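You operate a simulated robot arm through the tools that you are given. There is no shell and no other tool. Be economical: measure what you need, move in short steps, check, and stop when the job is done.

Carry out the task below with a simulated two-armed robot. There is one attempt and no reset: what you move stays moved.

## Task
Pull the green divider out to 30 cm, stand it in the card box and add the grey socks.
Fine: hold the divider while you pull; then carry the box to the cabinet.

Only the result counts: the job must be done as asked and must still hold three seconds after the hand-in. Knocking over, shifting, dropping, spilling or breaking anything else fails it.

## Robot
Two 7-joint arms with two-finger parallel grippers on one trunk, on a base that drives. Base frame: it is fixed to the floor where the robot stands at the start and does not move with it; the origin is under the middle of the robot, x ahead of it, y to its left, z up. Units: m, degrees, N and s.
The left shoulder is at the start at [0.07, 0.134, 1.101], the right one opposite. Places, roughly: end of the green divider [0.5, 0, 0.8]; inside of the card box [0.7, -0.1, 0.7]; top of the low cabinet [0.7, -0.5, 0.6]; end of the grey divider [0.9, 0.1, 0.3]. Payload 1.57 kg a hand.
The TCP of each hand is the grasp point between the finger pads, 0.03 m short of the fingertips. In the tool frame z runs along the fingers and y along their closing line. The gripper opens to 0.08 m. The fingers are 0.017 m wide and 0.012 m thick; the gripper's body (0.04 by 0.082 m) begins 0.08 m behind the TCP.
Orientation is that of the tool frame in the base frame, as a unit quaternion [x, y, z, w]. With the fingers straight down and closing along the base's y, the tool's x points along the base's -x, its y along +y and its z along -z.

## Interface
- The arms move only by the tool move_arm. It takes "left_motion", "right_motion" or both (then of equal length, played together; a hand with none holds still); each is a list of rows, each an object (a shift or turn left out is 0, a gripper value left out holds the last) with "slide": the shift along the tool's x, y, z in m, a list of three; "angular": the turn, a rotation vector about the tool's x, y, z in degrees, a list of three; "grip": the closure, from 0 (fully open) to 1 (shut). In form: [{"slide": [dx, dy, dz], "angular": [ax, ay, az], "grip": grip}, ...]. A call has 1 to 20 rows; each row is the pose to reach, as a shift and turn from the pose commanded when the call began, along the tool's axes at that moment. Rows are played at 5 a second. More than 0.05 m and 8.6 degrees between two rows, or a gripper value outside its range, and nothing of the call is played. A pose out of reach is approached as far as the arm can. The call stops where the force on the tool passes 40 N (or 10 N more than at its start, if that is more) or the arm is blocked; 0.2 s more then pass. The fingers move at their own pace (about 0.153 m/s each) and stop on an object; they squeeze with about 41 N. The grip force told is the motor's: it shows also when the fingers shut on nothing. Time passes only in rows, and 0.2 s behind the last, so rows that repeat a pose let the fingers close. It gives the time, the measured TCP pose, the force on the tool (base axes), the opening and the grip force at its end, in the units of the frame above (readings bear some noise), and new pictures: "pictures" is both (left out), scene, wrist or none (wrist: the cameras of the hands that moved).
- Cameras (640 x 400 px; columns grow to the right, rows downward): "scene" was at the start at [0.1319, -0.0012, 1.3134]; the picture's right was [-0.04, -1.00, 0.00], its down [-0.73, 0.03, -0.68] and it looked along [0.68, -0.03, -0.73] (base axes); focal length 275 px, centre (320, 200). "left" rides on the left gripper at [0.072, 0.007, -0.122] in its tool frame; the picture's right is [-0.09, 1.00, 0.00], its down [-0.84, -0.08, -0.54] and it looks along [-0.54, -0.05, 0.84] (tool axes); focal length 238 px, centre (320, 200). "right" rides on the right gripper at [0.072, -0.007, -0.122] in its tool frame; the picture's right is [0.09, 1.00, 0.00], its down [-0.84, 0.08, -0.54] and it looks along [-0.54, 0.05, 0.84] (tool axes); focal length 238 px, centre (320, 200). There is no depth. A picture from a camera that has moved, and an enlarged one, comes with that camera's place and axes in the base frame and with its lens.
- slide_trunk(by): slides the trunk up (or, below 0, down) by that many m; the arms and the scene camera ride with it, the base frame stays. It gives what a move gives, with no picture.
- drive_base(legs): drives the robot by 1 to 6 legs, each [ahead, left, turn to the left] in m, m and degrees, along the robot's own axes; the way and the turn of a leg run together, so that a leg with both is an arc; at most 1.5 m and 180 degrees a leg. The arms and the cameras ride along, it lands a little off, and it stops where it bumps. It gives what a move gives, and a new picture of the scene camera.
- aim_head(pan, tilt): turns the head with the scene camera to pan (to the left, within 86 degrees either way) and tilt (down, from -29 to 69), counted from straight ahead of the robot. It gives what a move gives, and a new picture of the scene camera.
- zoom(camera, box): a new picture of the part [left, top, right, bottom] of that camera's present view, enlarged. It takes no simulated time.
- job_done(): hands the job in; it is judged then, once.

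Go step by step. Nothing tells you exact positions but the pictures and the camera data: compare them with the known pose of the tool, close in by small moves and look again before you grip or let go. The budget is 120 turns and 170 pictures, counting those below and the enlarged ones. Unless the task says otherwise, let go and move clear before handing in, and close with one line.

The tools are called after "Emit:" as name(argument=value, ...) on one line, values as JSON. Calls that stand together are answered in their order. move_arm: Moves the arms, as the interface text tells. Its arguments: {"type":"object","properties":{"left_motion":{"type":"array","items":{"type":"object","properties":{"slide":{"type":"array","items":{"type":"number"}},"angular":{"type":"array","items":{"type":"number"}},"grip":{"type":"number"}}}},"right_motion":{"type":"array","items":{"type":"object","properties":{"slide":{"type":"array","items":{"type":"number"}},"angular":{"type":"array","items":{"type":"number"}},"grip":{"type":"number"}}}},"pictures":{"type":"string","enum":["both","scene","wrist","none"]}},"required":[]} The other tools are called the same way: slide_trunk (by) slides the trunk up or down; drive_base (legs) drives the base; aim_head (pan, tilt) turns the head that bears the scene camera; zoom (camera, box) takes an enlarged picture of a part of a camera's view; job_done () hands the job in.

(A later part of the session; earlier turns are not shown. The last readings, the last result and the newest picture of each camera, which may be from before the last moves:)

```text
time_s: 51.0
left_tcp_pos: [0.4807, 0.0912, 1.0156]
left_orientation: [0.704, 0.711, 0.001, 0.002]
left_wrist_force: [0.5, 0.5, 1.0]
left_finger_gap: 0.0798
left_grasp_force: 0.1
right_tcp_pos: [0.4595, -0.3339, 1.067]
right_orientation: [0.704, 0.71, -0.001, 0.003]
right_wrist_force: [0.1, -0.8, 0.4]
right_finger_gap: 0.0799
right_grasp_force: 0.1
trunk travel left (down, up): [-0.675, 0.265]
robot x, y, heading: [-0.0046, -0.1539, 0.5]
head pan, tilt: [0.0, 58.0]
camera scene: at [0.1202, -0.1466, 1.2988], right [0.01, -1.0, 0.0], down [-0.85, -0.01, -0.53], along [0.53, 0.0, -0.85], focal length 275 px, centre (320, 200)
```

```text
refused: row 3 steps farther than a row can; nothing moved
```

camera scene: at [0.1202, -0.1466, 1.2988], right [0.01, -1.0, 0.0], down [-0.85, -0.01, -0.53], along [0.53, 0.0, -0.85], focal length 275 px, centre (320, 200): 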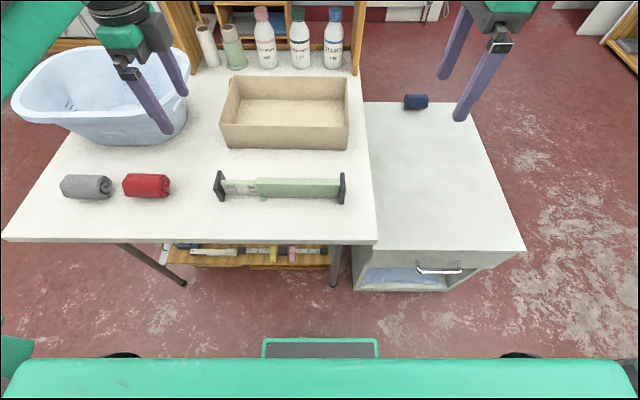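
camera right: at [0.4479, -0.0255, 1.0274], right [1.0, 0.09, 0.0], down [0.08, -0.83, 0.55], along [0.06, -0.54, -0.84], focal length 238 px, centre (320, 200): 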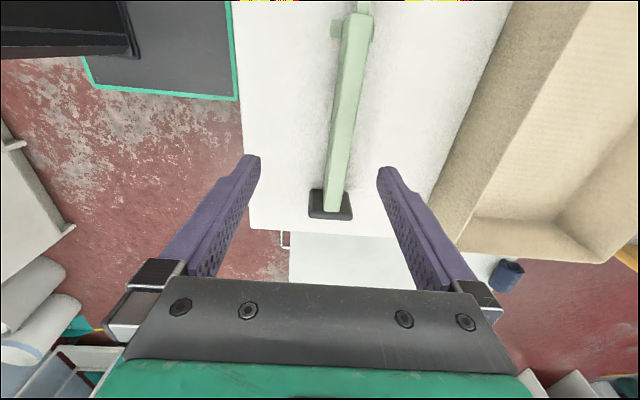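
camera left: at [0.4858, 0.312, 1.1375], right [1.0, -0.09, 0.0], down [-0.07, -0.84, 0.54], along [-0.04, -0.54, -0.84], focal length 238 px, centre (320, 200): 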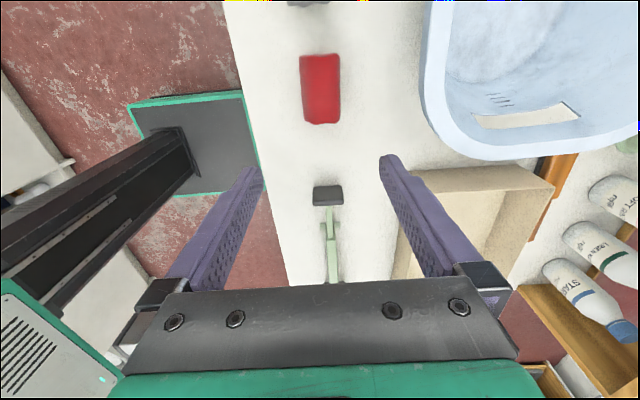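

Emit:
move_arm(left_motion=[{"slide": [-0.03, 0, 0.02]}, {"slide": [-0.06, 0, 0.05]}, {"slide": [-0.09, 0, 0.08]}, {"slide": [-0.12, 0, 0.11]}, {"slide": [-0.15, 0, 0.14]}, {"slide": [-0.15, 0, 0.15]}], pictures="both")

```text
time_s: 52.4
left_tcp_pos: [0.4825, -0.0588, 0.8653]
left_orientation: [0.703, 0.711, 0.002, 0.001]
left_wrist_force: [-1.0, -0.1, 0.3]
left_finger_gap: 0.0798
left_grasp_force: 0.0
right_tcp_pos: [0.4591, -0.335, 1.0667]
right_orientation: [0.705, 0.709, -0.001, 0.002]
right_wrist_force: [0.3, -0.3, -0.6]
right_finger_gap: 0.0799
right_grasp_force: 0.0
trunk travel left (down, up): [-0.675, 0.265]
robot x, y, heading: [-0.0024, -0.1527, 0.6]
head pan, tilt: [0.0, 58.0]
camera scene: at [0.1199, -0.1475, 1.2989], right [0.01, -1.0, 0.0], down [-0.85, -0.01, -0.53], along [0.53, 0.0, -0.85], focal length 275 px, centre (320, 200)
camera left: at [0.4883, 0.0133, 0.9864], right [1.0, -0.08, 0.0], down [-0.07, -0.84, 0.54], along [-0.04, -0.54, -0.84], focal length 238 px, centre (320, 200)
```

scene: 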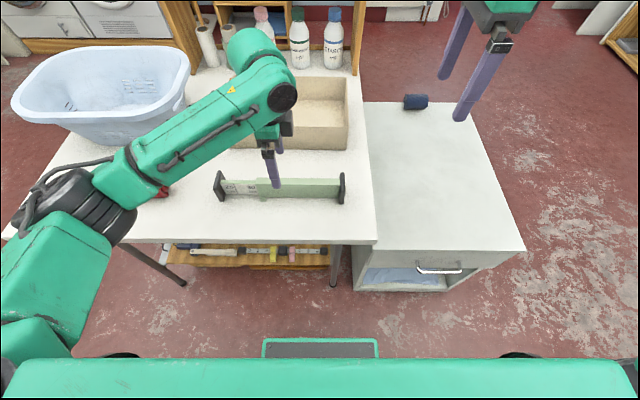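
left: 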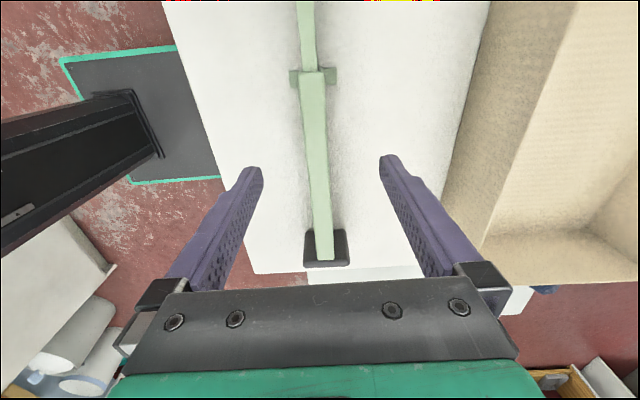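

The sleeve is between the fingers. Lowering and gripping the sleeve at its middle.

Emit:
move_arm(left_motion=[{"slide": [0, -0.002, 0.03]}, {"slide": [0, -0.003, 0.055]}, {"slide": [0, -0.003, 0.069]}, {"slide": [0, -0.003, 0.069]}, {"slide": [0, -0.003, 0.069], "grip": 1}, {"slide": [0, -0.003, 0.069], "grip": 1}, {"slide": [0, -0.003, 0.069], "grip": 1}, {"slide": [0, -0.003, 0.069], "grip": 1}], pictures="wrist")

```text
time_s: 54.2
left_tcp_pos: [0.4808, -0.0593, 0.7963]
left_orientation: [0.704, 0.711, 0.001, 0.001]
left_wrist_force: [1.0, -0.6, 0.5]
left_finger_gap: 0.0193
left_grasp_force: 33.3
right_tcp_pos: [0.46, -0.3361, 1.066]
right_orientation: [0.704, 0.71, 0.0, 0.002]
right_wrist_force: [0.7, -0.3, 0.3]
right_finger_gap: 0.0801
right_grasp_force: 0.1
trunk travel left (down, up): [-0.675, 0.265]
robot x, y, heading: [-0.0028, -0.1508, 0.2]
head pan, tilt: [0.0, 58.0]
camera left: at [0.4857, 0.0124, 0.9174], right [1.0, -0.08, 0.0], down [-0.07, -0.84, 0.54], along [-0.04, -0.54, -0.84], focal length 238 px, centre (320, 200)
```

left: 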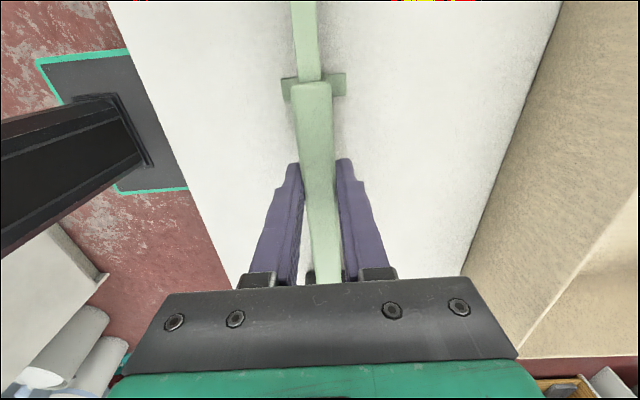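

Emit:
move_arm(left_motion=[{"slide": [0, 0, -0.01]}, {"slide": [0, 0, -0.03]}, {"slide": [0, 0, -0.05]}, {"slide": [0, 0, -0.07]}, {"slide": [0, 0, -0.09]}, {"slide": [0, 0, -0.11]}, {"slide": [0, 0, -0.13]}], pictures="scene")

Emit:
zoom(camera="scene", box=[170, 80, 410, 230])

```text
time_s: 55.8
left_tcp_pos: [0.4811, -0.0584, 0.9277]
left_orientation: [0.703, 0.711, 0.001, 0.001]
left_wrist_force: [0.1, -0.2, -1.3]
left_finger_gap: 0.0193
left_grasp_force: 33.5
right_tcp_pos: [0.458, -0.3359, 1.0667]
right_orientation: [0.705, 0.709, 0.0, 0.003]
right_wrist_force: [-0.6, -0.5, 0.5]
right_finger_gap: 0.0801
right_grasp_force: 0.2
trunk travel left (down, up): [-0.675, 0.265]
robot x, y, heading: [0.0029, -0.1508, 0.4]
head pan, tilt: [0.0, 58.0]
camera scene: at [0.12, -0.1483, 1.2988], right [0.01, -1.0, 0.0], down [-0.85, -0.01, -0.53], along [0.53, 0.0, -0.85], focal length 275 px, centre (320, 200)
```

scene: 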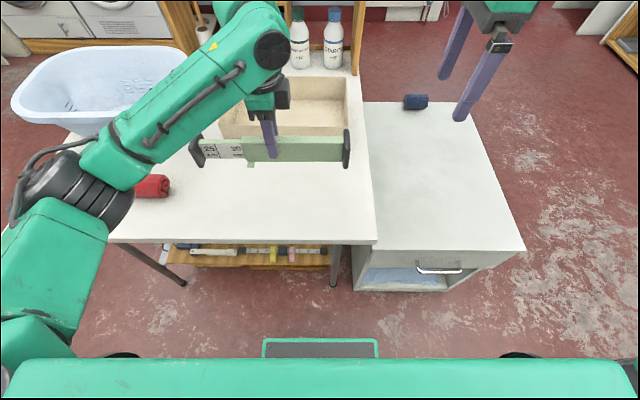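

```text
2.67 times, centred on (290, 155) of scene
camera zoom: at [0.12, -0.1483, 1.2988], right [0.01, -1.0, 0.0], down [-0.85, -0.01, -0.53], along [0.53, 0.0, -0.85], focal length 732 px, centre (400, 320)
```

zoom: 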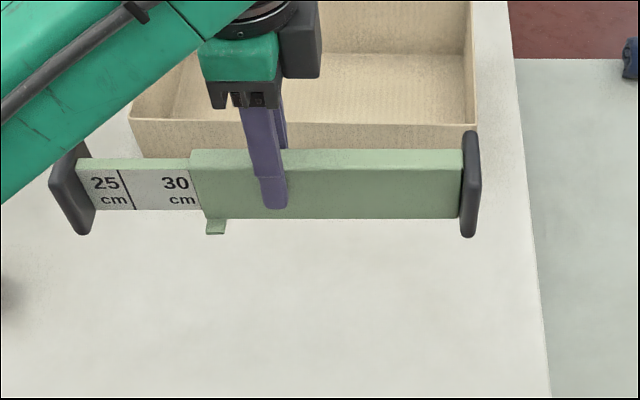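

Held level and still at 30 cm. Driving forward 0.225 m over the box.

Emit:
drive_base(legs=[[0.225, 0, 0]])

Emit:
zoom(camera="scene", box=[150, 100, 390, 250])

Emit:
zoom(camera="left", box=[0, 0, 640, 400])

```text
time_s: 57.5
left_tcp_pos: [0.698, -0.06, 0.9249]
left_orientation: [0.706, 0.708, 0.0, -0.001]
left_wrist_force: [0.1, 0.3, -1.5]
left_finger_gap: 0.0192
left_grasp_force: 33.1
right_tcp_pos: [0.675, -0.3357, 1.0638]
right_orientation: [0.708, 0.707, -0.001, 0.001]
right_wrist_force: [-0.4, 0.2, -0.5]
right_finger_gap: 0.08
right_grasp_force: 0.0
trunk travel left (down, up): [-0.675, 0.265]
robot x, y, heading: [0.2152, -0.1462, 0.1]
head pan, tilt: [0.0, 58.0]
stopped in leg 1: the robot was blocked; the commanded pose is now the measured one
camera scene: at [0.3381, -0.1459, 1.2984], right [0.0, -1.0, 0.0], down [-0.85, 0.0, -0.53], along [0.53, 0.0, -0.85], focal length 275 px, centre (320, 200)
```

scene: 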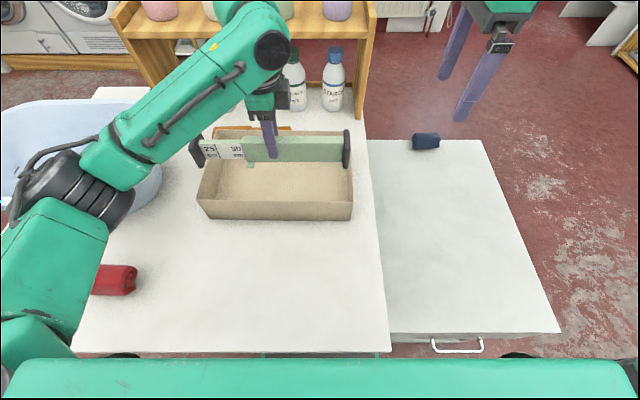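

```text
2.67 times, centred on (270, 175) of scene
camera zoom: at [0.3381, -0.1459, 1.2984], right [0.0, -1.0, 0.0], down [-0.85, 0.0, -0.53], along [0.53, 0.0, -0.85], focal length 732 px, centre (453, 267)
```

zoom: 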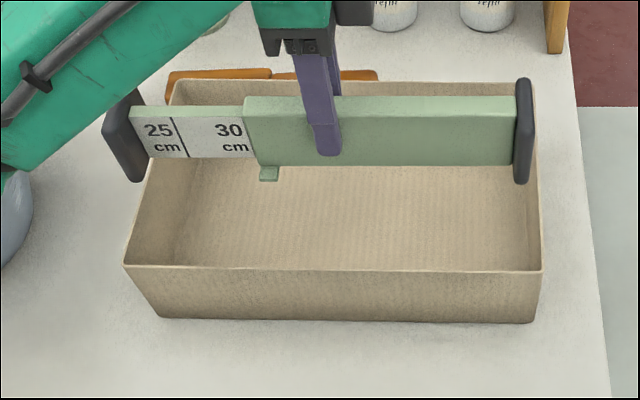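

```text
1.00 times, centred on (320, 200) of left
camera zoom: at [0.7043, 0.0119, 1.0461], right [1.0, -0.09, 0.0], down [-0.08, -0.84, 0.54], along [-0.05, -0.54, -0.84], focal length 238 px, centre (320, 200)
```

zoom: 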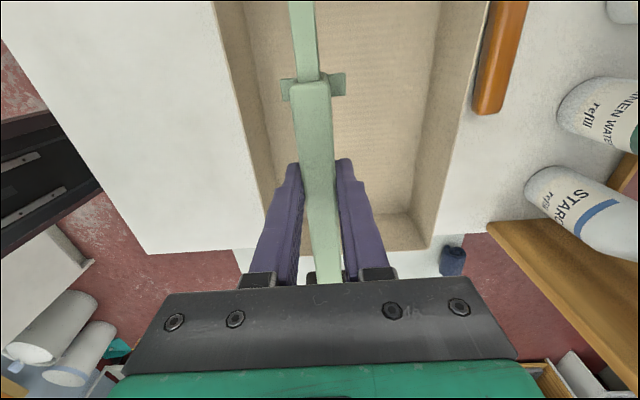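

The base touched something in front (likely the cabinet) and stopped; I'll back off a little. The divider is centred on the box, so I'll then lower it.

Emit:
drive_base(legs=[[-0.012, 0, 0]])

Emit:
move_arm(left_motion=[{"slide": [0, 0, 0.02]}, {"slide": [0, 0, 0.04]}, {"slide": [0, 0, 0.06]}, {"slide": [0, 0, 0.075]}, {"slide": [0, 0, 0.075]}], pictures="both")

Emit:
zoom(camera="scene", box=[150, 100, 390, 250])

```text
time_s: 58.3
left_tcp_pos: [0.686, -0.0594, 0.9258]
left_orientation: [0.707, 0.708, 0.001, 0.001]
left_wrist_force: [0.5, 0.1, -2.7]
left_finger_gap: 0.0192
left_grasp_force: 33.2
right_tcp_pos: [0.6629, -0.337, 1.0663]
right_orientation: [0.708, 0.706, -0.001, 0.002]
right_wrist_force: [0.6, -0.3, 0.1]
right_finger_gap: 0.08
right_grasp_force: 0.0
trunk travel left (down, up): [-0.675, 0.265]
robot x, y, heading: [0.2026, -0.1477, 0.0]
head pan, tilt: [0.0, 58.0]
camera scene: at [0.3251, -0.1458, 1.2985], right [0.0, -1.0, 0.0], down [-0.85, 0.0, -0.53], along [0.53, 0.0, -0.85], focal length 275 px, centre (320, 200)
```

scene: 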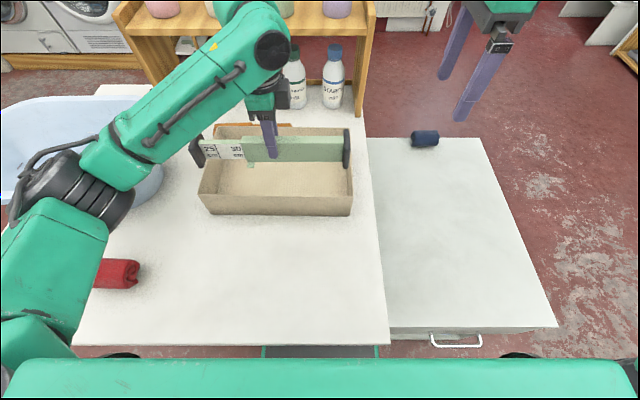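

```text
time_s: 59.5
left_tcp_pos: [0.685, -0.0592, 0.8513]
left_orientation: [0.706, 0.708, 0.001, 0.0]
left_wrist_force: [-1.0, -0.5, -0.8]
left_finger_gap: 0.019
left_grasp_force: 33.5
right_tcp_pos: [0.6592, -0.3368, 1.0668]
right_orientation: [0.708, 0.706, 0.0, 0.003]
right_wrist_force: [0.0, -0.3, -0.8]
right_finger_gap: 0.08
right_grasp_force: 0.1
trunk travel left (down, up): [-0.675, 0.265]
robot x, y, heading: [0.2024, -0.1504, -0.2]
head pan, tilt: [0.0, 58.0]
camera scene: at [0.3225, -0.1459, 1.2988], right [0.0, -1.0, 0.0], down [-0.85, 0.0, -0.53], along [0.53, 0.0, -0.85], focal length 275 px, centre (320, 200)
camera left: at [0.6909, 0.0127, 0.9732], right [1.0, -0.09, 0.0], down [-0.08, -0.84, 0.54], along [-0.05, -0.54, -0.84], focal length 238 px, centre (320, 200)
```

scene: 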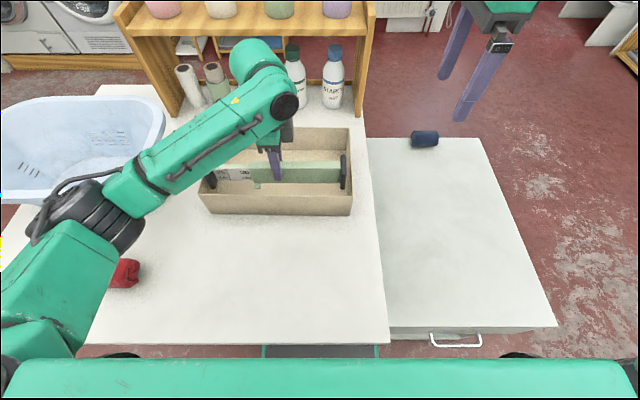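
left: 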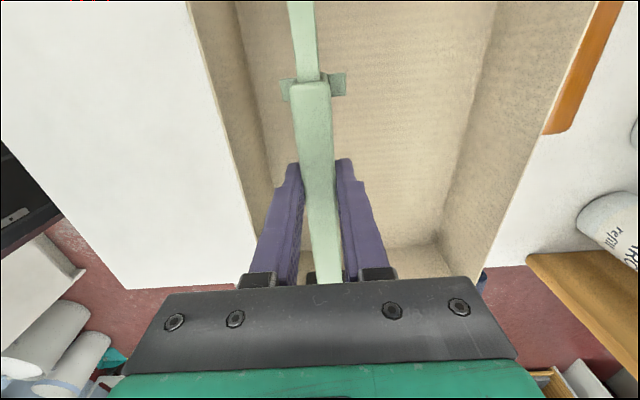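

```text
2.67 times, centred on (270, 175) of scene
camera zoom: at [0.3225, -0.1459, 1.2988], right [0.0, -1.0, 0.0], down [-0.85, 0.0, -0.53], along [0.53, 0.0, -0.85], focal length 732 px, centre (453, 267)
```

zoom: 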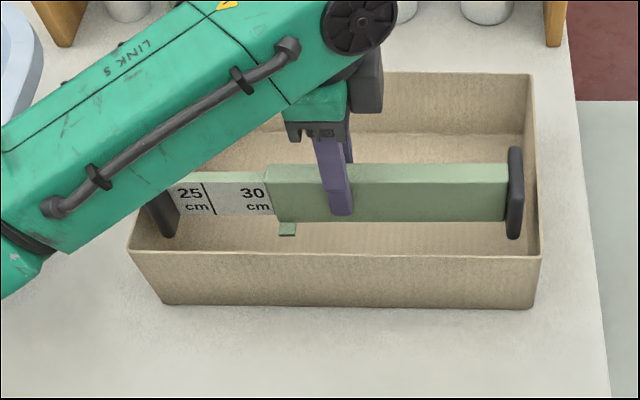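

Well inside the box. Lowering the last 5 cm.

Emit:
move_arm(left_motion=[{"slide": [0, 0, 0.015]}, {"slide": [0, 0, 0.03]}, {"slide": [0, 0, 0.042]}, {"slide": [0, 0, 0.049]}, {"slide": [0, 0, 0.049]}], pictures="scene")

Emit:
zoom(camera="scene", box=[150, 100, 390, 250])

```text
time_s: 60.7
left_tcp_pos: [0.6844, -0.059, 0.8025]
left_orientation: [0.706, 0.708, 0.001, 0.0]
left_wrist_force: [0.2, -0.3, -0.6]
left_finger_gap: 0.0192
left_grasp_force: 33.4
right_tcp_pos: [0.6595, -0.3358, 1.0665]
right_orientation: [0.708, 0.707, -0.001, 0.002]
right_wrist_force: [-0.2, 0.2, -0.4]
right_finger_gap: 0.0799
right_grasp_force: 0.1
trunk travel left (down, up): [-0.675, 0.265]
robot x, y, heading: [0.2054, -0.1467, -0.0]
head pan, tilt: [0.0, 58.0]
camera scene: at [0.3226, -0.1458, 1.2988], right [0.0, -1.0, 0.0], down [-0.85, 0.0, -0.53], along [0.53, 0.0, -0.85], focal length 275 px, centre (320, 200)
```

scene: 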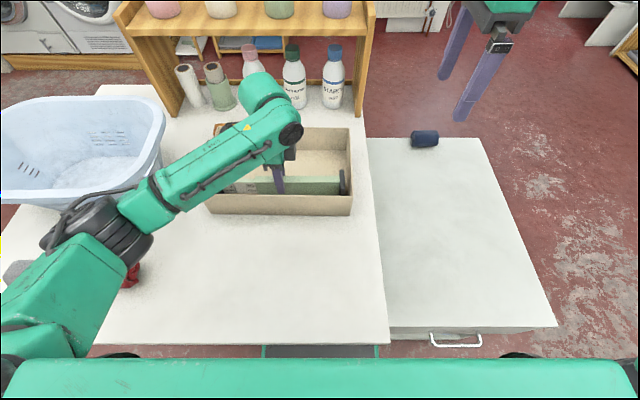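

```text
2.67 times, centred on (270, 175) of scene
camera zoom: at [0.3226, -0.1458, 1.2988], right [0.0, -1.0, 0.0], down [-0.85, 0.0, -0.53], along [0.53, 0.0, -0.85], focal length 732 px, centre (453, 267)
```

zoom: 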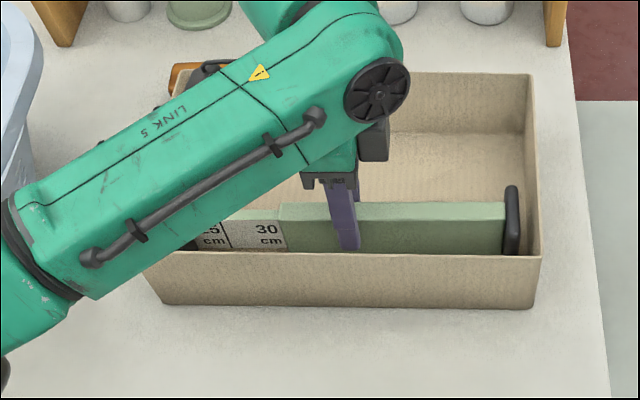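

Nearly on the box floor. I'll creep down until contact shows and then open just a bit.

Emit:
move_arm(left_motion=[{"slide": [0, 0, 0.002]}, {"slide": [0, 0, 0.004]}, {"slide": [0, 0, 0.004]}], pictures="none")

```text
time_s: 61.5
left_tcp_pos: [0.6838, -0.0585, 0.8022]
left_orientation: [0.706, 0.708, 0.002, 0.004]
left_wrist_force: [5.0, 2.3, 20.8]
left_finger_gap: 0.0193
left_grasp_force: 32.7
right_tcp_pos: [0.6584, -0.3374, 1.0673]
right_orientation: [0.707, 0.707, 0.001, 0.004]
right_wrist_force: [-0.1, -0.3, 0.7]
right_finger_gap: 0.0803
right_grasp_force: 0.1
trunk travel left (down, up): [-0.675, 0.265]
robot x, y, heading: [0.2029, -0.1482, -0.1]
head pan, tilt: [0.0, 58.0]
```

Contact with the floor at TCP z≈0.802. I'll ease back up, open the fingers and rise out of the box.

Emit:
move_arm(left_motion=[{"slide": [0, 0, -0.003]}, {"slide": [0, 0, -0.003], "grip": 0.5}, {"slide": [0, 0, -0.003], "grip": 0.5}, {"slide": [0, 0, -0.003], "grip": 0.5}, {"slide": [0, 0, -0.03], "grip": 0.5}, {"slide": [0, 0, -0.06], "grip": 0.5}, {"slide": [0, 0, -0.1], "grip": 0.5}, {"slide": [0, 0, -0.14], "grip": 0.5}, {"slide": [0.02, 0, -0.18], "grip": 0.5}, {"slide": [0.05, 0, -0.21], "grip": 0.5}, {"slide": [0.09, 0, -0.23], "grip": 0.2}])

Emit:
zoom(camera="scene", box=[150, 100, 390, 250])

```text
time_s: 63.9
left_tcp_pos: [0.6809, 0.0296, 1.0289]
left_orientation: [0.706, 0.708, 0.0, 0.0]
left_wrist_force: [-0.5, -0.7, 0.1]
left_finger_gap: 0.0641
left_grasp_force: 0.1
right_tcp_pos: [0.6595, -0.3354, 1.0668]
right_orientation: [0.708, 0.706, -0.001, 0.003]
right_wrist_force: [-0.7, -0.1, 0.1]
right_finger_gap: 0.0798
right_grasp_force: 0.0
trunk travel left (down, up): [-0.675, 0.265]
robot x, y, heading: [0.2026, -0.1469, -0.0]
head pan, tilt: [0.0, 58.0]
camera scene: at [0.3217, -0.1443, 1.2989], right [0.0, -1.0, 0.0], down [-0.85, 0.0, -0.53], along [0.53, 0.0, -0.85], focal length 275 px, centre (320, 200)
camera left: at [0.6873, 0.1024, 1.1488], right [1.0, -0.09, 0.0], down [-0.08, -0.84, 0.54], along [-0.05, -0.54, -0.84], focal length 238 px, centre (320, 200)
```

scene: 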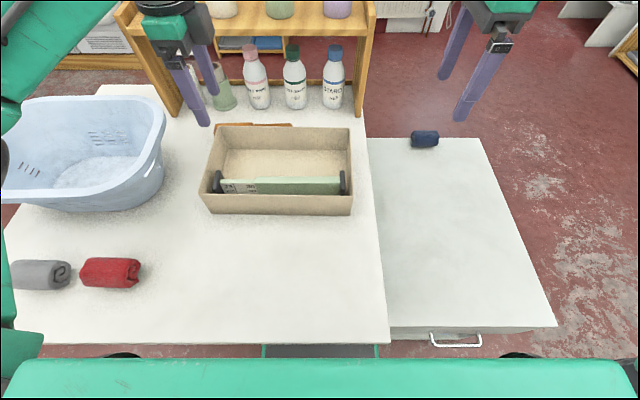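
left: 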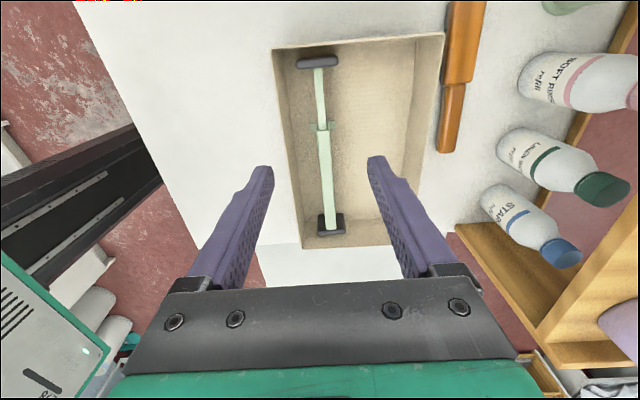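

```text
2.67 times, centred on (270, 175) of scene
camera zoom: at [0.3217, -0.1443, 1.2989], right [0.0, -1.0, 0.0], down [-0.85, 0.0, -0.53], along [0.53, 0.0, -0.85], focal length 732 px, centre (453, 267)
```

zoom: 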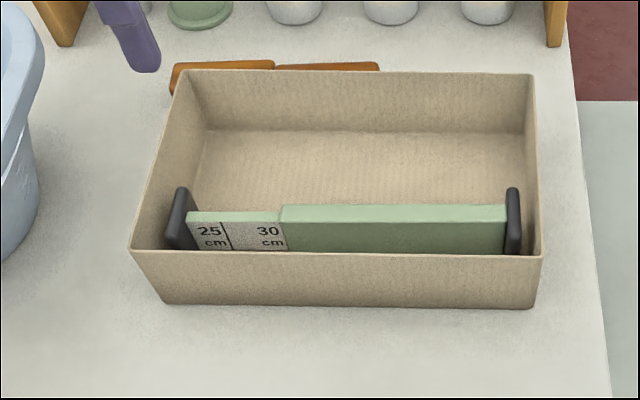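

The divider stands in the box at 30 cm, with free room behind it. Next are the grey socks at about (0.48, 0.39): I'll back off and drive left.

Emit:
drive_base(legs=[[-0.2, 0, 0], [0, 0.36, 0]])

Emit:
zoom(camera="left", box=[0, 0, 640, 400])

```text
time_s: 67.4
left_tcp_pos: [0.4803, 0.3888, 1.0286]
left_orientation: [0.708, 0.707, 0.001, 0.001]
left_wrist_force: [0.1, -0.1, -0.3]
left_finger_gap: 0.0639
left_grasp_force: 0.0
right_tcp_pos: [0.4577, 0.0247, 1.0661]
right_orientation: [0.709, 0.705, 0.0, 0.002]
right_wrist_force: [0.2, -0.4, -0.6]
right_finger_gap: 0.0801
right_grasp_force: 0.1
trunk travel left (down, up): [-0.675, 0.265]
robot x, y, heading: [-0.0002, 0.2111, 0.0]
head pan, tilt: [0.0, 58.0]
camera scene: at [0.1213, 0.2148, 1.2988], right [0.0, -1.0, 0.0], down [-0.85, 0.0, -0.53], along [0.53, 0.0, -0.85], focal length 275 px, centre (320, 200)
```

scene: 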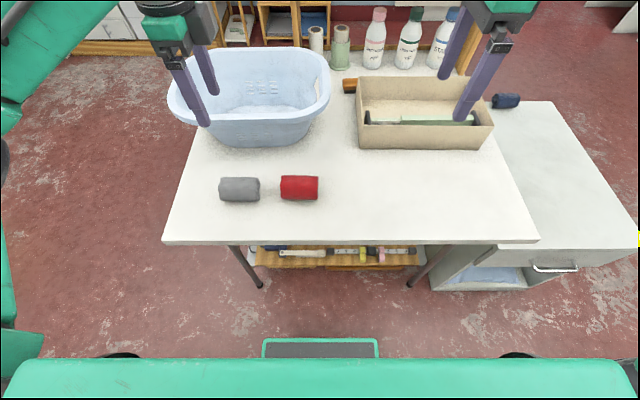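

```text
1.00 times, centred on (320, 200) of left
camera zoom: at [0.4875, 0.4606, 1.1486], right [1.0, -0.09, 0.0], down [-0.08, -0.84, 0.54], along [-0.05, -0.54, -0.84], focal length 238 px, centre (320, 200)
```

zoom: 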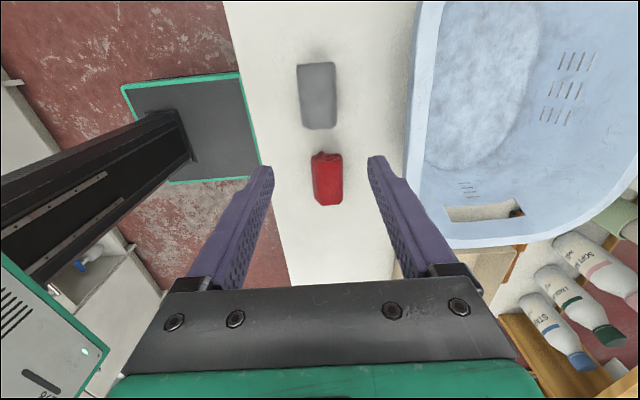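

Grey socks at about (0.477, 0.399). Lowering the left hand, fingers open, to just above, then around them.

Emit:
move_arm(left_motion=[{"slide": [0.005, -0.002, 0.04], "grip": 0}, {"slide": [0.01, -0.003, 0.08], "grip": 0}, {"slide": [0.01, -0.003, 0.12], "grip": 0}, {"slide": [0.01, -0.003, 0.15], "grip": 0}, {"slide": [0.01, -0.003, 0.15], "grip": 0}])

```text
time_s: 68.6
left_tcp_pos: [0.4784, 0.3999, 0.8783]
left_orientation: [0.708, 0.706, 0.001, 0.001]
left_wrist_force: [-0.1, -0.5, -0.5]
left_finger_gap: 0.0798
left_grasp_force: 0.0
right_tcp_pos: [0.4579, 0.0234, 1.0666]
right_orientation: [0.709, 0.705, 0.0, 0.002]
right_wrist_force: [-0.3, -0.7, 1.0]
right_finger_gap: 0.0801
right_grasp_force: 0.0
trunk travel left (down, up): [-0.675, 0.265]
robot x, y, heading: [0.0029, 0.215, -0.0]
head pan, tilt: [0.0, 58.0]
camera scene: at [0.121, 0.2155, 1.2989], right [0.0, -1.0, 0.0], down [-0.85, 0.0, -0.53], along [0.53, 0.0, -0.85], focal length 275 px, centre (320, 200)
camera left: at [0.4841, 0.4718, 0.9986], right [1.0, -0.09, 0.0], down [-0.08, -0.84, 0.54], along [-0.05, -0.54, -0.84], focal length 238 px, centre (320, 200)
```

scene: 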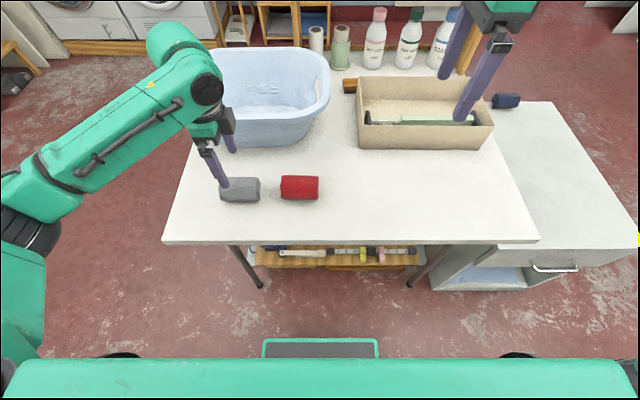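
left: 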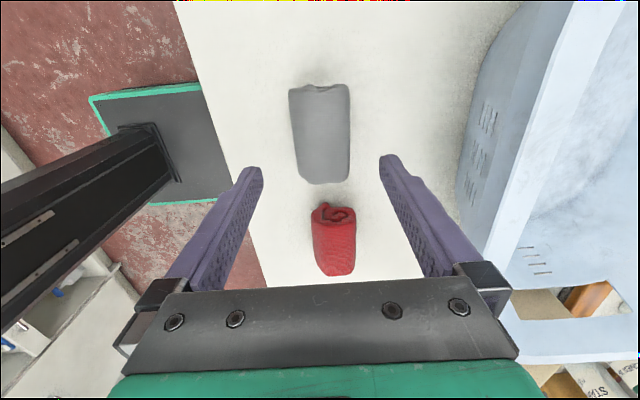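

Emit:
move_arm(left_motion=[{"slide": [0.003, 0, 0.03]}, {"slide": [0.003, 0, 0.06]}, {"slide": [0.003, 0, 0.08]}, {"slide": [0.003, 0, 0.09]}, {"slide": [0.003, 0, 0.09]}, {"slide": [0.003, 0, 0.09], "grip": 1}, {"slide": [0.003, 0, 0.09], "grip": 1}, {"slide": [0.003, 0, 0.09], "grip": 1}, {"slide": [0.003, 0, 0.09], "grip": 1}], pictures="wrist")

```text
time_s: 70.6
left_tcp_pos: [0.4785, 0.4004, 0.7894]
left_orientation: [0.708, 0.706, 0.0, 0.001]
left_wrist_force: [0.2, 0.1, -0.2]
left_finger_gap: 0.067
left_grasp_force: 40.8
right_tcp_pos: [0.458, 0.0242, 1.0652]
right_orientation: [0.709, 0.705, 0.0, 0.003]
right_wrist_force: [-0.7, 0.4, -0.3]
right_finger_gap: 0.0797
right_grasp_force: 0.2
trunk travel left (down, up): [-0.675, 0.265]
robot x, y, heading: [-0.0005, 0.2152, -0.3]
head pan, tilt: [0.0, 58.0]
camera left: at [0.4848, 0.4734, 0.9096], right [1.0, -0.09, 0.0], down [-0.08, -0.84, 0.54], along [-0.05, -0.54, -0.84], focal length 238 px, centre (320, 200)
```

left: 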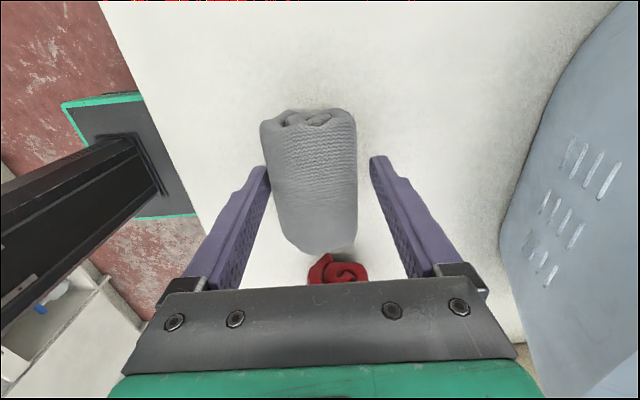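

The grip stopped at 0.067 m with full force. I'll lift a few centimetres and look.

Emit:
move_arm(left_motion=[{"slide": [0, 0, -0.01]}, {"slide": [0, 0, -0.03]}, {"slide": [0, 0, -0.05]}, {"slide": [0, 0, -0.05]}])

```text
time_s: 71.6
left_tcp_pos: [0.4802, 0.4018, 0.8381]
left_orientation: [0.708, 0.706, 0.0, 0.0]
left_wrist_force: [0.0, 0.1, -0.1]
left_finger_gap: 0.0669
left_grasp_force: 41.3
right_tcp_pos: [0.4568, 0.0247, 1.0659]
right_orientation: [0.709, 0.705, 0.0, 0.002]
right_wrist_force: [0.0, 0.2, -0.5]
right_finger_gap: 0.08
right_grasp_force: 0.0
trunk travel left (down, up): [-0.675, 0.265]
robot x, y, heading: [-0.0008, 0.213, -0.2]
head pan, tilt: [0.0, 58.0]
camera scene: at [0.1215, 0.2156, 1.2988], right [0.0, -1.0, 0.0], down [-0.85, 0.0, -0.53], along [0.53, 0.0, -0.85], focal length 275 px, centre (320, 200)
camera left: at [0.4854, 0.4733, 0.9587], right [1.0, -0.09, 0.0], down [-0.08, -0.84, 0.54], along [-0.05, -0.54, -0.84], focal length 238 px, centre (320, 200)
```

scene: 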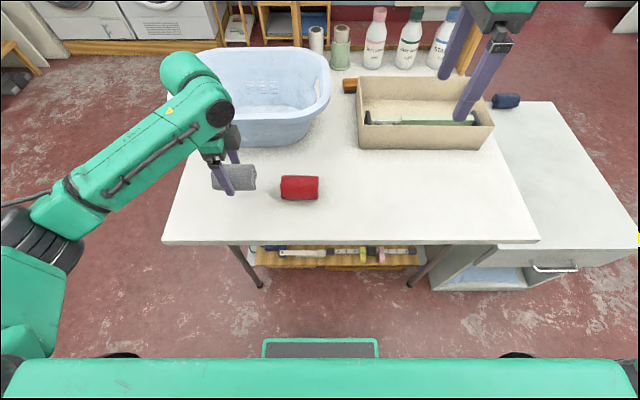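
left: 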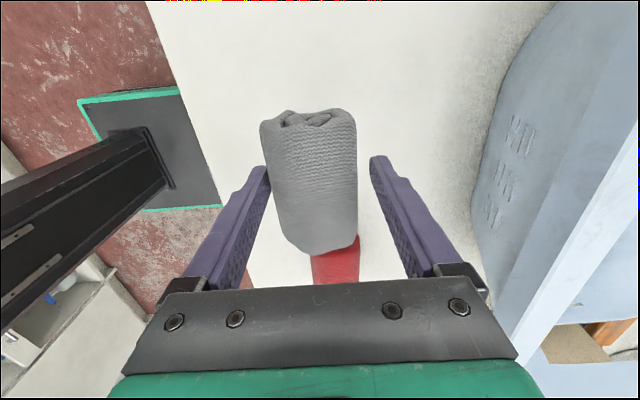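

The socks are held. I'll raise them and drive back to in front of the box.

Emit:
move_arm(left_motion=[{"slide": [0, 0, -0.04]}, {"slide": [0, 0, -0.08]}, {"slide": [0, 0, -0.12]}, {"slide": [0, 0, -0.15]}], pictures="none")

Emit:
drive_base(legs=[[0, -0.4, 0], [0.195, 0, 0]])

```text
time_s: 72.6
left_tcp_pos: [0.4773, 0.4014, 0.9868]
left_orientation: [0.708, 0.706, 0.001, 0.0]
left_wrist_force: [0.1, -0.1, -0.4]
left_finger_gap: 0.067
left_grasp_force: 41.0
right_tcp_pos: [0.4572, 0.0248, 1.0667]
right_orientation: [0.708, 0.706, 0.0, 0.002]
right_wrist_force: [-0.6, 0.1, 0.0]
right_finger_gap: 0.08
right_grasp_force: 0.1
trunk travel left (down, up): [-0.675, 0.265]
robot x, y, heading: [0.0014, 0.2148, -0.3]
head pan, tilt: [0.0, 58.0]
```

```text
time_s: 76.3
left_tcp_pos: [0.6756, 0.0139, 0.9866]
left_orientation: [0.704, 0.71, 0.001, 0.0]
left_wrist_force: [-0.8, 0.9, -0.5]
left_finger_gap: 0.0663
left_grasp_force: 41.2
right_tcp_pos: [0.6581, -0.3641, 1.0664]
right_orientation: [0.705, 0.709, -0.001, 0.002]
right_wrist_force: [-0.4, 0.1, 0.2]
right_finger_gap: 0.08
right_grasp_force: 0.0
trunk travel left (down, up): [-0.675, 0.265]
robot x, y, heading: [0.1996, -0.1791, 0.3]
head pan, tilt: [0.0, 58.0]
camera scene: at [0.3206, -0.1772, 1.299], right [0.01, -1.0, 0.0], down [-0.85, -0.01, -0.53], along [0.53, 0.0, -0.85], focal length 275 px, centre (320, 200)
```

scene: 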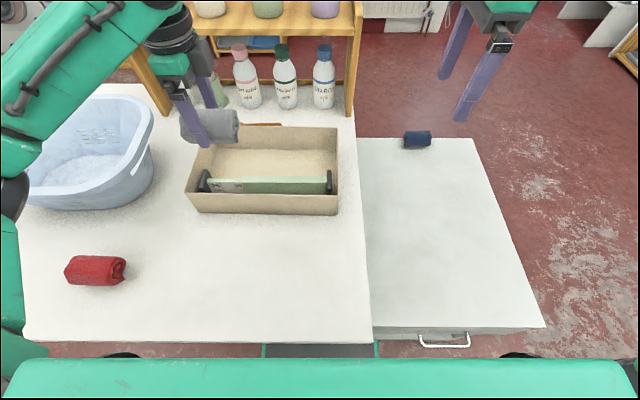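

Emit:
move_arm(left_motion=[{"slide": [-0.026, 0.02, 0.01]}, {"slide": [-0.052, 0.04, 0.02]}, {"slide": [-0.078, 0.058, 0.03]}, {"slide": [-0.104, 0.076, 0.04]}, {"slide": [-0.104, 0.076, 0.06]}, {"slide": [-0.104, 0.076, 0.06]}])

Emit:
zoom(camera="scene", box=[150, 100, 390, 250])

```text
time_s: 77.7
left_tcp_pos: [0.7528, -0.0923, 0.9253]
left_orientation: [0.705, 0.71, 0.001, 0.0]
left_wrist_force: [0.8, 0.9, 0.4]
left_finger_gap: 0.0669
left_grasp_force: 41.0
right_tcp_pos: [0.66, -0.3659, 1.0666]
right_orientation: [0.706, 0.708, 0.0, 0.002]
right_wrist_force: [-0.2, 0.1, 0.6]
right_finger_gap: 0.0799
right_grasp_force: 0.1
trunk travel left (down, up): [-0.675, 0.265]
robot x, y, heading: [0.201, -0.1836, 0.6]
head pan, tilt: [0.0, 58.0]
camera scene: at [0.3214, -0.1774, 1.2989], right [0.01, -1.0, 0.0], down [-0.85, -0.01, -0.53], along [0.53, 0.0, -0.85], focal length 275 px, centre (320, 200)
camera left: at [0.7583, -0.0189, 1.0464], right [1.0, -0.08, 0.0], down [-0.07, -0.84, 0.54], along [-0.04, -0.54, -0.84], focal length 238 px, centre (320, 200)
```

scene: 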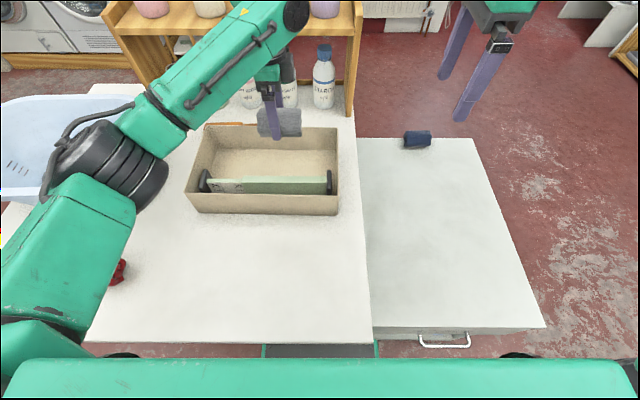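
left: 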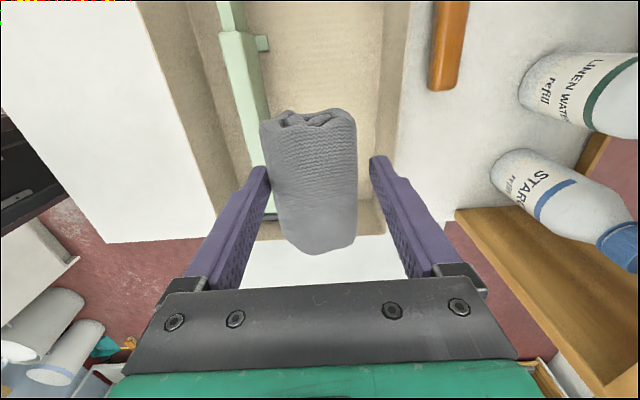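

```text
2.67 times, centred on (270, 175) of scene
camera zoom: at [0.3214, -0.1774, 1.2989], right [0.01, -1.0, 0.0], down [-0.85, -0.01, -0.53], along [0.53, 0.0, -0.85], focal length 732 px, centre (453, 267)
```

zoom: 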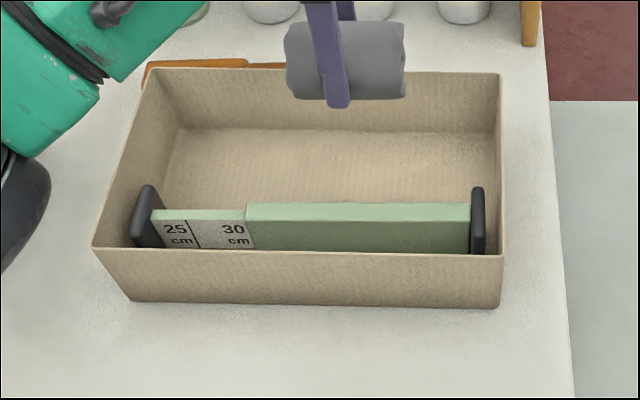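

Plenty of room behind the divider. Lowering the socks in there with a 3 mm shift back.

Emit:
move_arm(left_motion=[{"slide": [0, 0.003, 0.02]}, {"slide": [0, 0.003, 0.045]}, {"slide": [0, 0.003, 0.07]}, {"slide": [0, 0.003, 0.09]}, {"slide": [0, 0.003, 0.105]}, {"slide": [0, 0.003, 0.105]}])

Emit:
zoom(camera="scene", box=[150, 100, 390, 250])

```text
time_s: 79.1
left_tcp_pos: [0.7557, -0.0902, 0.8199]
left_orientation: [0.704, 0.71, 0.001, 0.001]
left_wrist_force: [-1.5, -0.7, 0.1]
left_finger_gap: 0.0669
left_grasp_force: 41.0
right_tcp_pos: [0.6598, -0.3658, 1.066]
right_orientation: [0.705, 0.709, 0.0, 0.003]
right_wrist_force: [-0.7, -1.1, -0.6]
right_finger_gap: 0.0802
right_grasp_force: 0.1
trunk travel left (down, up): [-0.675, 0.265]
robot x, y, heading: [0.2033, -0.1791, 0.4]
head pan, tilt: [0.0, 58.0]
camera scene: at [0.3215, -0.1772, 1.2988], right [0.01, -1.0, 0.0], down [-0.85, -0.01, -0.53], along [0.53, 0.0, -0.85], focal length 275 px, centre (320, 200)
camera left: at [0.7605, -0.018, 0.9408], right [1.0, -0.08, 0.0], down [-0.07, -0.84, 0.54], along [-0.04, -0.54, -0.84], focal length 238 px, centre (320, 200)
```

scene: 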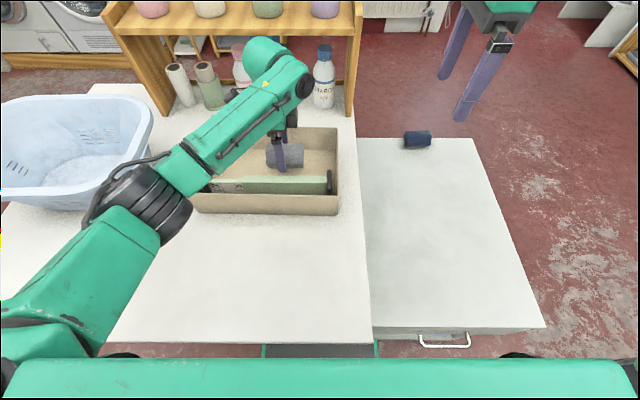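
left: 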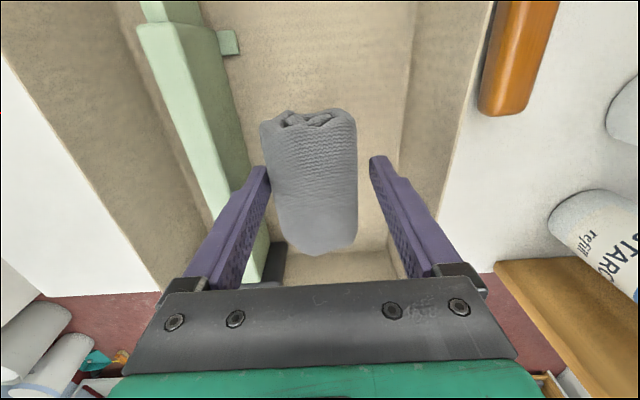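

```text
2.67 times, centred on (270, 175) of scene
camera zoom: at [0.3215, -0.1772, 1.2988], right [0.01, -1.0, 0.0], down [-0.85, -0.01, -0.53], along [0.53, 0.0, -0.85], focal length 732 px, centre (453, 267)
```

zoom: 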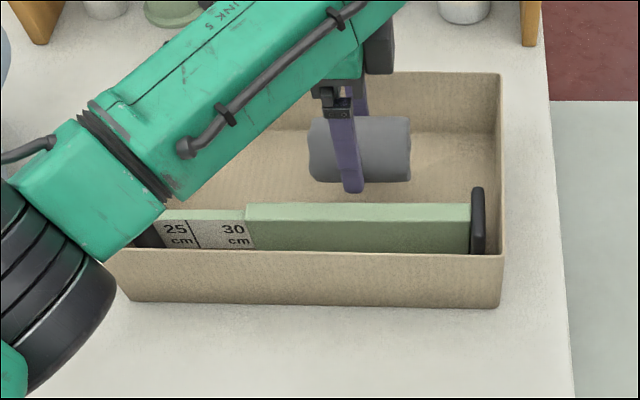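

Emit:
move_arm(left_motion=[{"slide": [0, 0, 0.01]}, {"slide": [0, 0, 0.02]}, {"slide": [0, 0, 0.024]}, {"slide": [0, 0, 0.024]}], pictures="none")

```text
time_s: 80.1
left_tcp_pos: [0.7559, -0.0903, 0.798]
left_orientation: [0.704, 0.711, 0.0, 0.0]
left_wrist_force: [0.7, -0.7, -0.9]
left_finger_gap: 0.0667
left_grasp_force: 41.5
right_tcp_pos: [0.661, -0.3655, 1.0654]
right_orientation: [0.705, 0.709, 0.001, 0.002]
right_wrist_force: [0.4, 0.6, -0.9]
right_finger_gap: 0.08
right_grasp_force: 0.1
trunk travel left (down, up): [-0.675, 0.265]
robot x, y, heading: [0.1989, -0.1824, 0.5]
head pan, tilt: [0.0, 58.0]
```

Close to the floor; opening slightly and rising straight up.

Emit:
move_arm(left_motion=[{"slide": [0, 0, 0.002]}, {"slide": [0, 0, 0.002], "grip": 0.08}, {"slide": [0, 0, 0.002], "grip": 0.05}, {"slide": [0, 0, 0.002], "grip": 0.05}, {"slide": [0, 0, -0.02], "grip": 0.05}, {"slide": [0, 0, -0.05], "grip": 0.05}, {"slide": [0, 0, -0.09], "grip": 0.05}, {"slide": [0, 0, -0.13], "grip": 0.05}, {"slide": [0, 0, -0.17], "grip": 0.05}, {"slide": [0, -0.03, -0.2], "grip": 0.05}, {"slide": [0, -0.07, -0.22], "grip": 0.05}, {"slide": [0, -0.11, -0.24], "grip": 0.05}])

Emit:
zoom(camera="scene", box=[150, 100, 390, 250])

```text
time_s: 82.7
left_tcp_pos: [0.6453, -0.0915, 1.0353]
left_orientation: [0.704, 0.71, 0.0, 0.0]
left_wrist_force: [0.4, 0.7, 0.3]
left_finger_gap: 0.0761
left_grasp_force: 0.0
right_tcp_pos: [0.6598, -0.365, 1.0673]
right_orientation: [0.705, 0.709, 0.001, 0.002]
right_wrist_force: [-0.1, 0.7, -0.2]
right_finger_gap: 0.08
right_grasp_force: 0.1
trunk travel left (down, up): [-0.675, 0.265]
robot x, y, heading: [0.2029, -0.1794, 0.2]
head pan, tilt: [0.0, 58.0]
camera scene: at [0.3199, -0.177, 1.299], right [0.01, -1.0, 0.0], down [-0.85, -0.01, -0.53], along [0.53, 0.0, -0.85], focal length 275 px, centre (320, 200)
camera left: at [0.6493, -0.0194, 1.1555], right [1.0, -0.08, 0.0], down [-0.07, -0.84, 0.54], along [-0.04, -0.54, -0.84], focal length 238 px, centre (320, 200)
```

scene: 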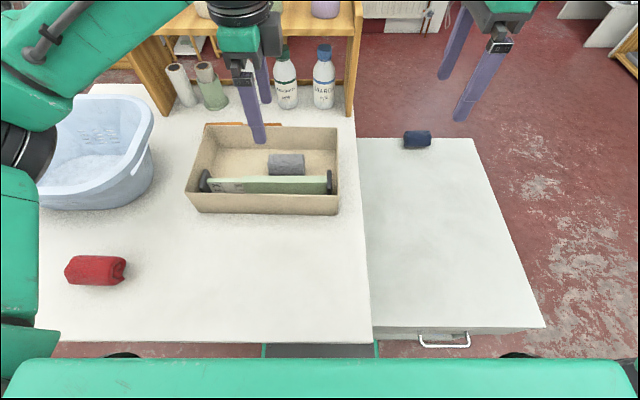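
left: 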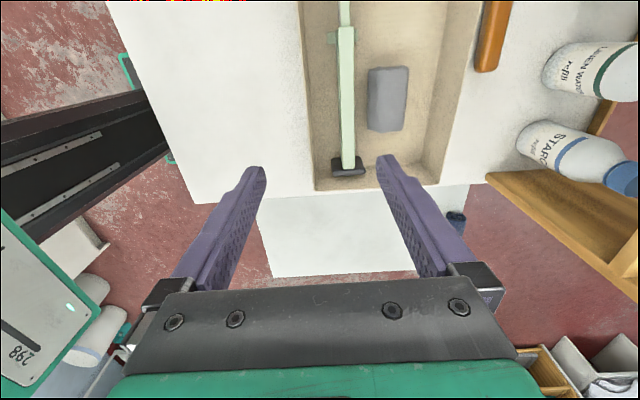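

```text
2.67 times, centred on (270, 175) of scene
camera zoom: at [0.3199, -0.177, 1.299], right [0.01, -1.0, 0.0], down [-0.85, -0.01, -0.53], along [0.53, 0.0, -0.85], focal length 732 px, centre (453, 267)
```

zoom: 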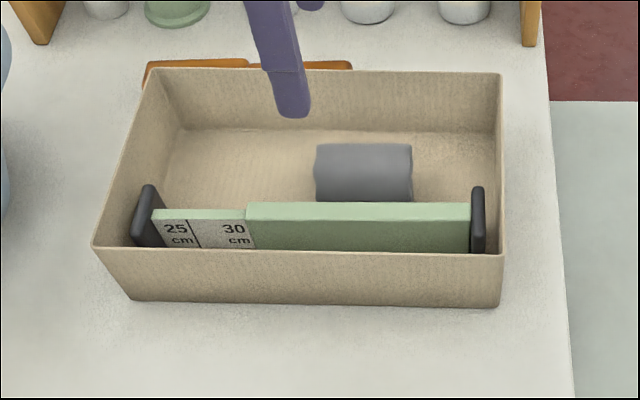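

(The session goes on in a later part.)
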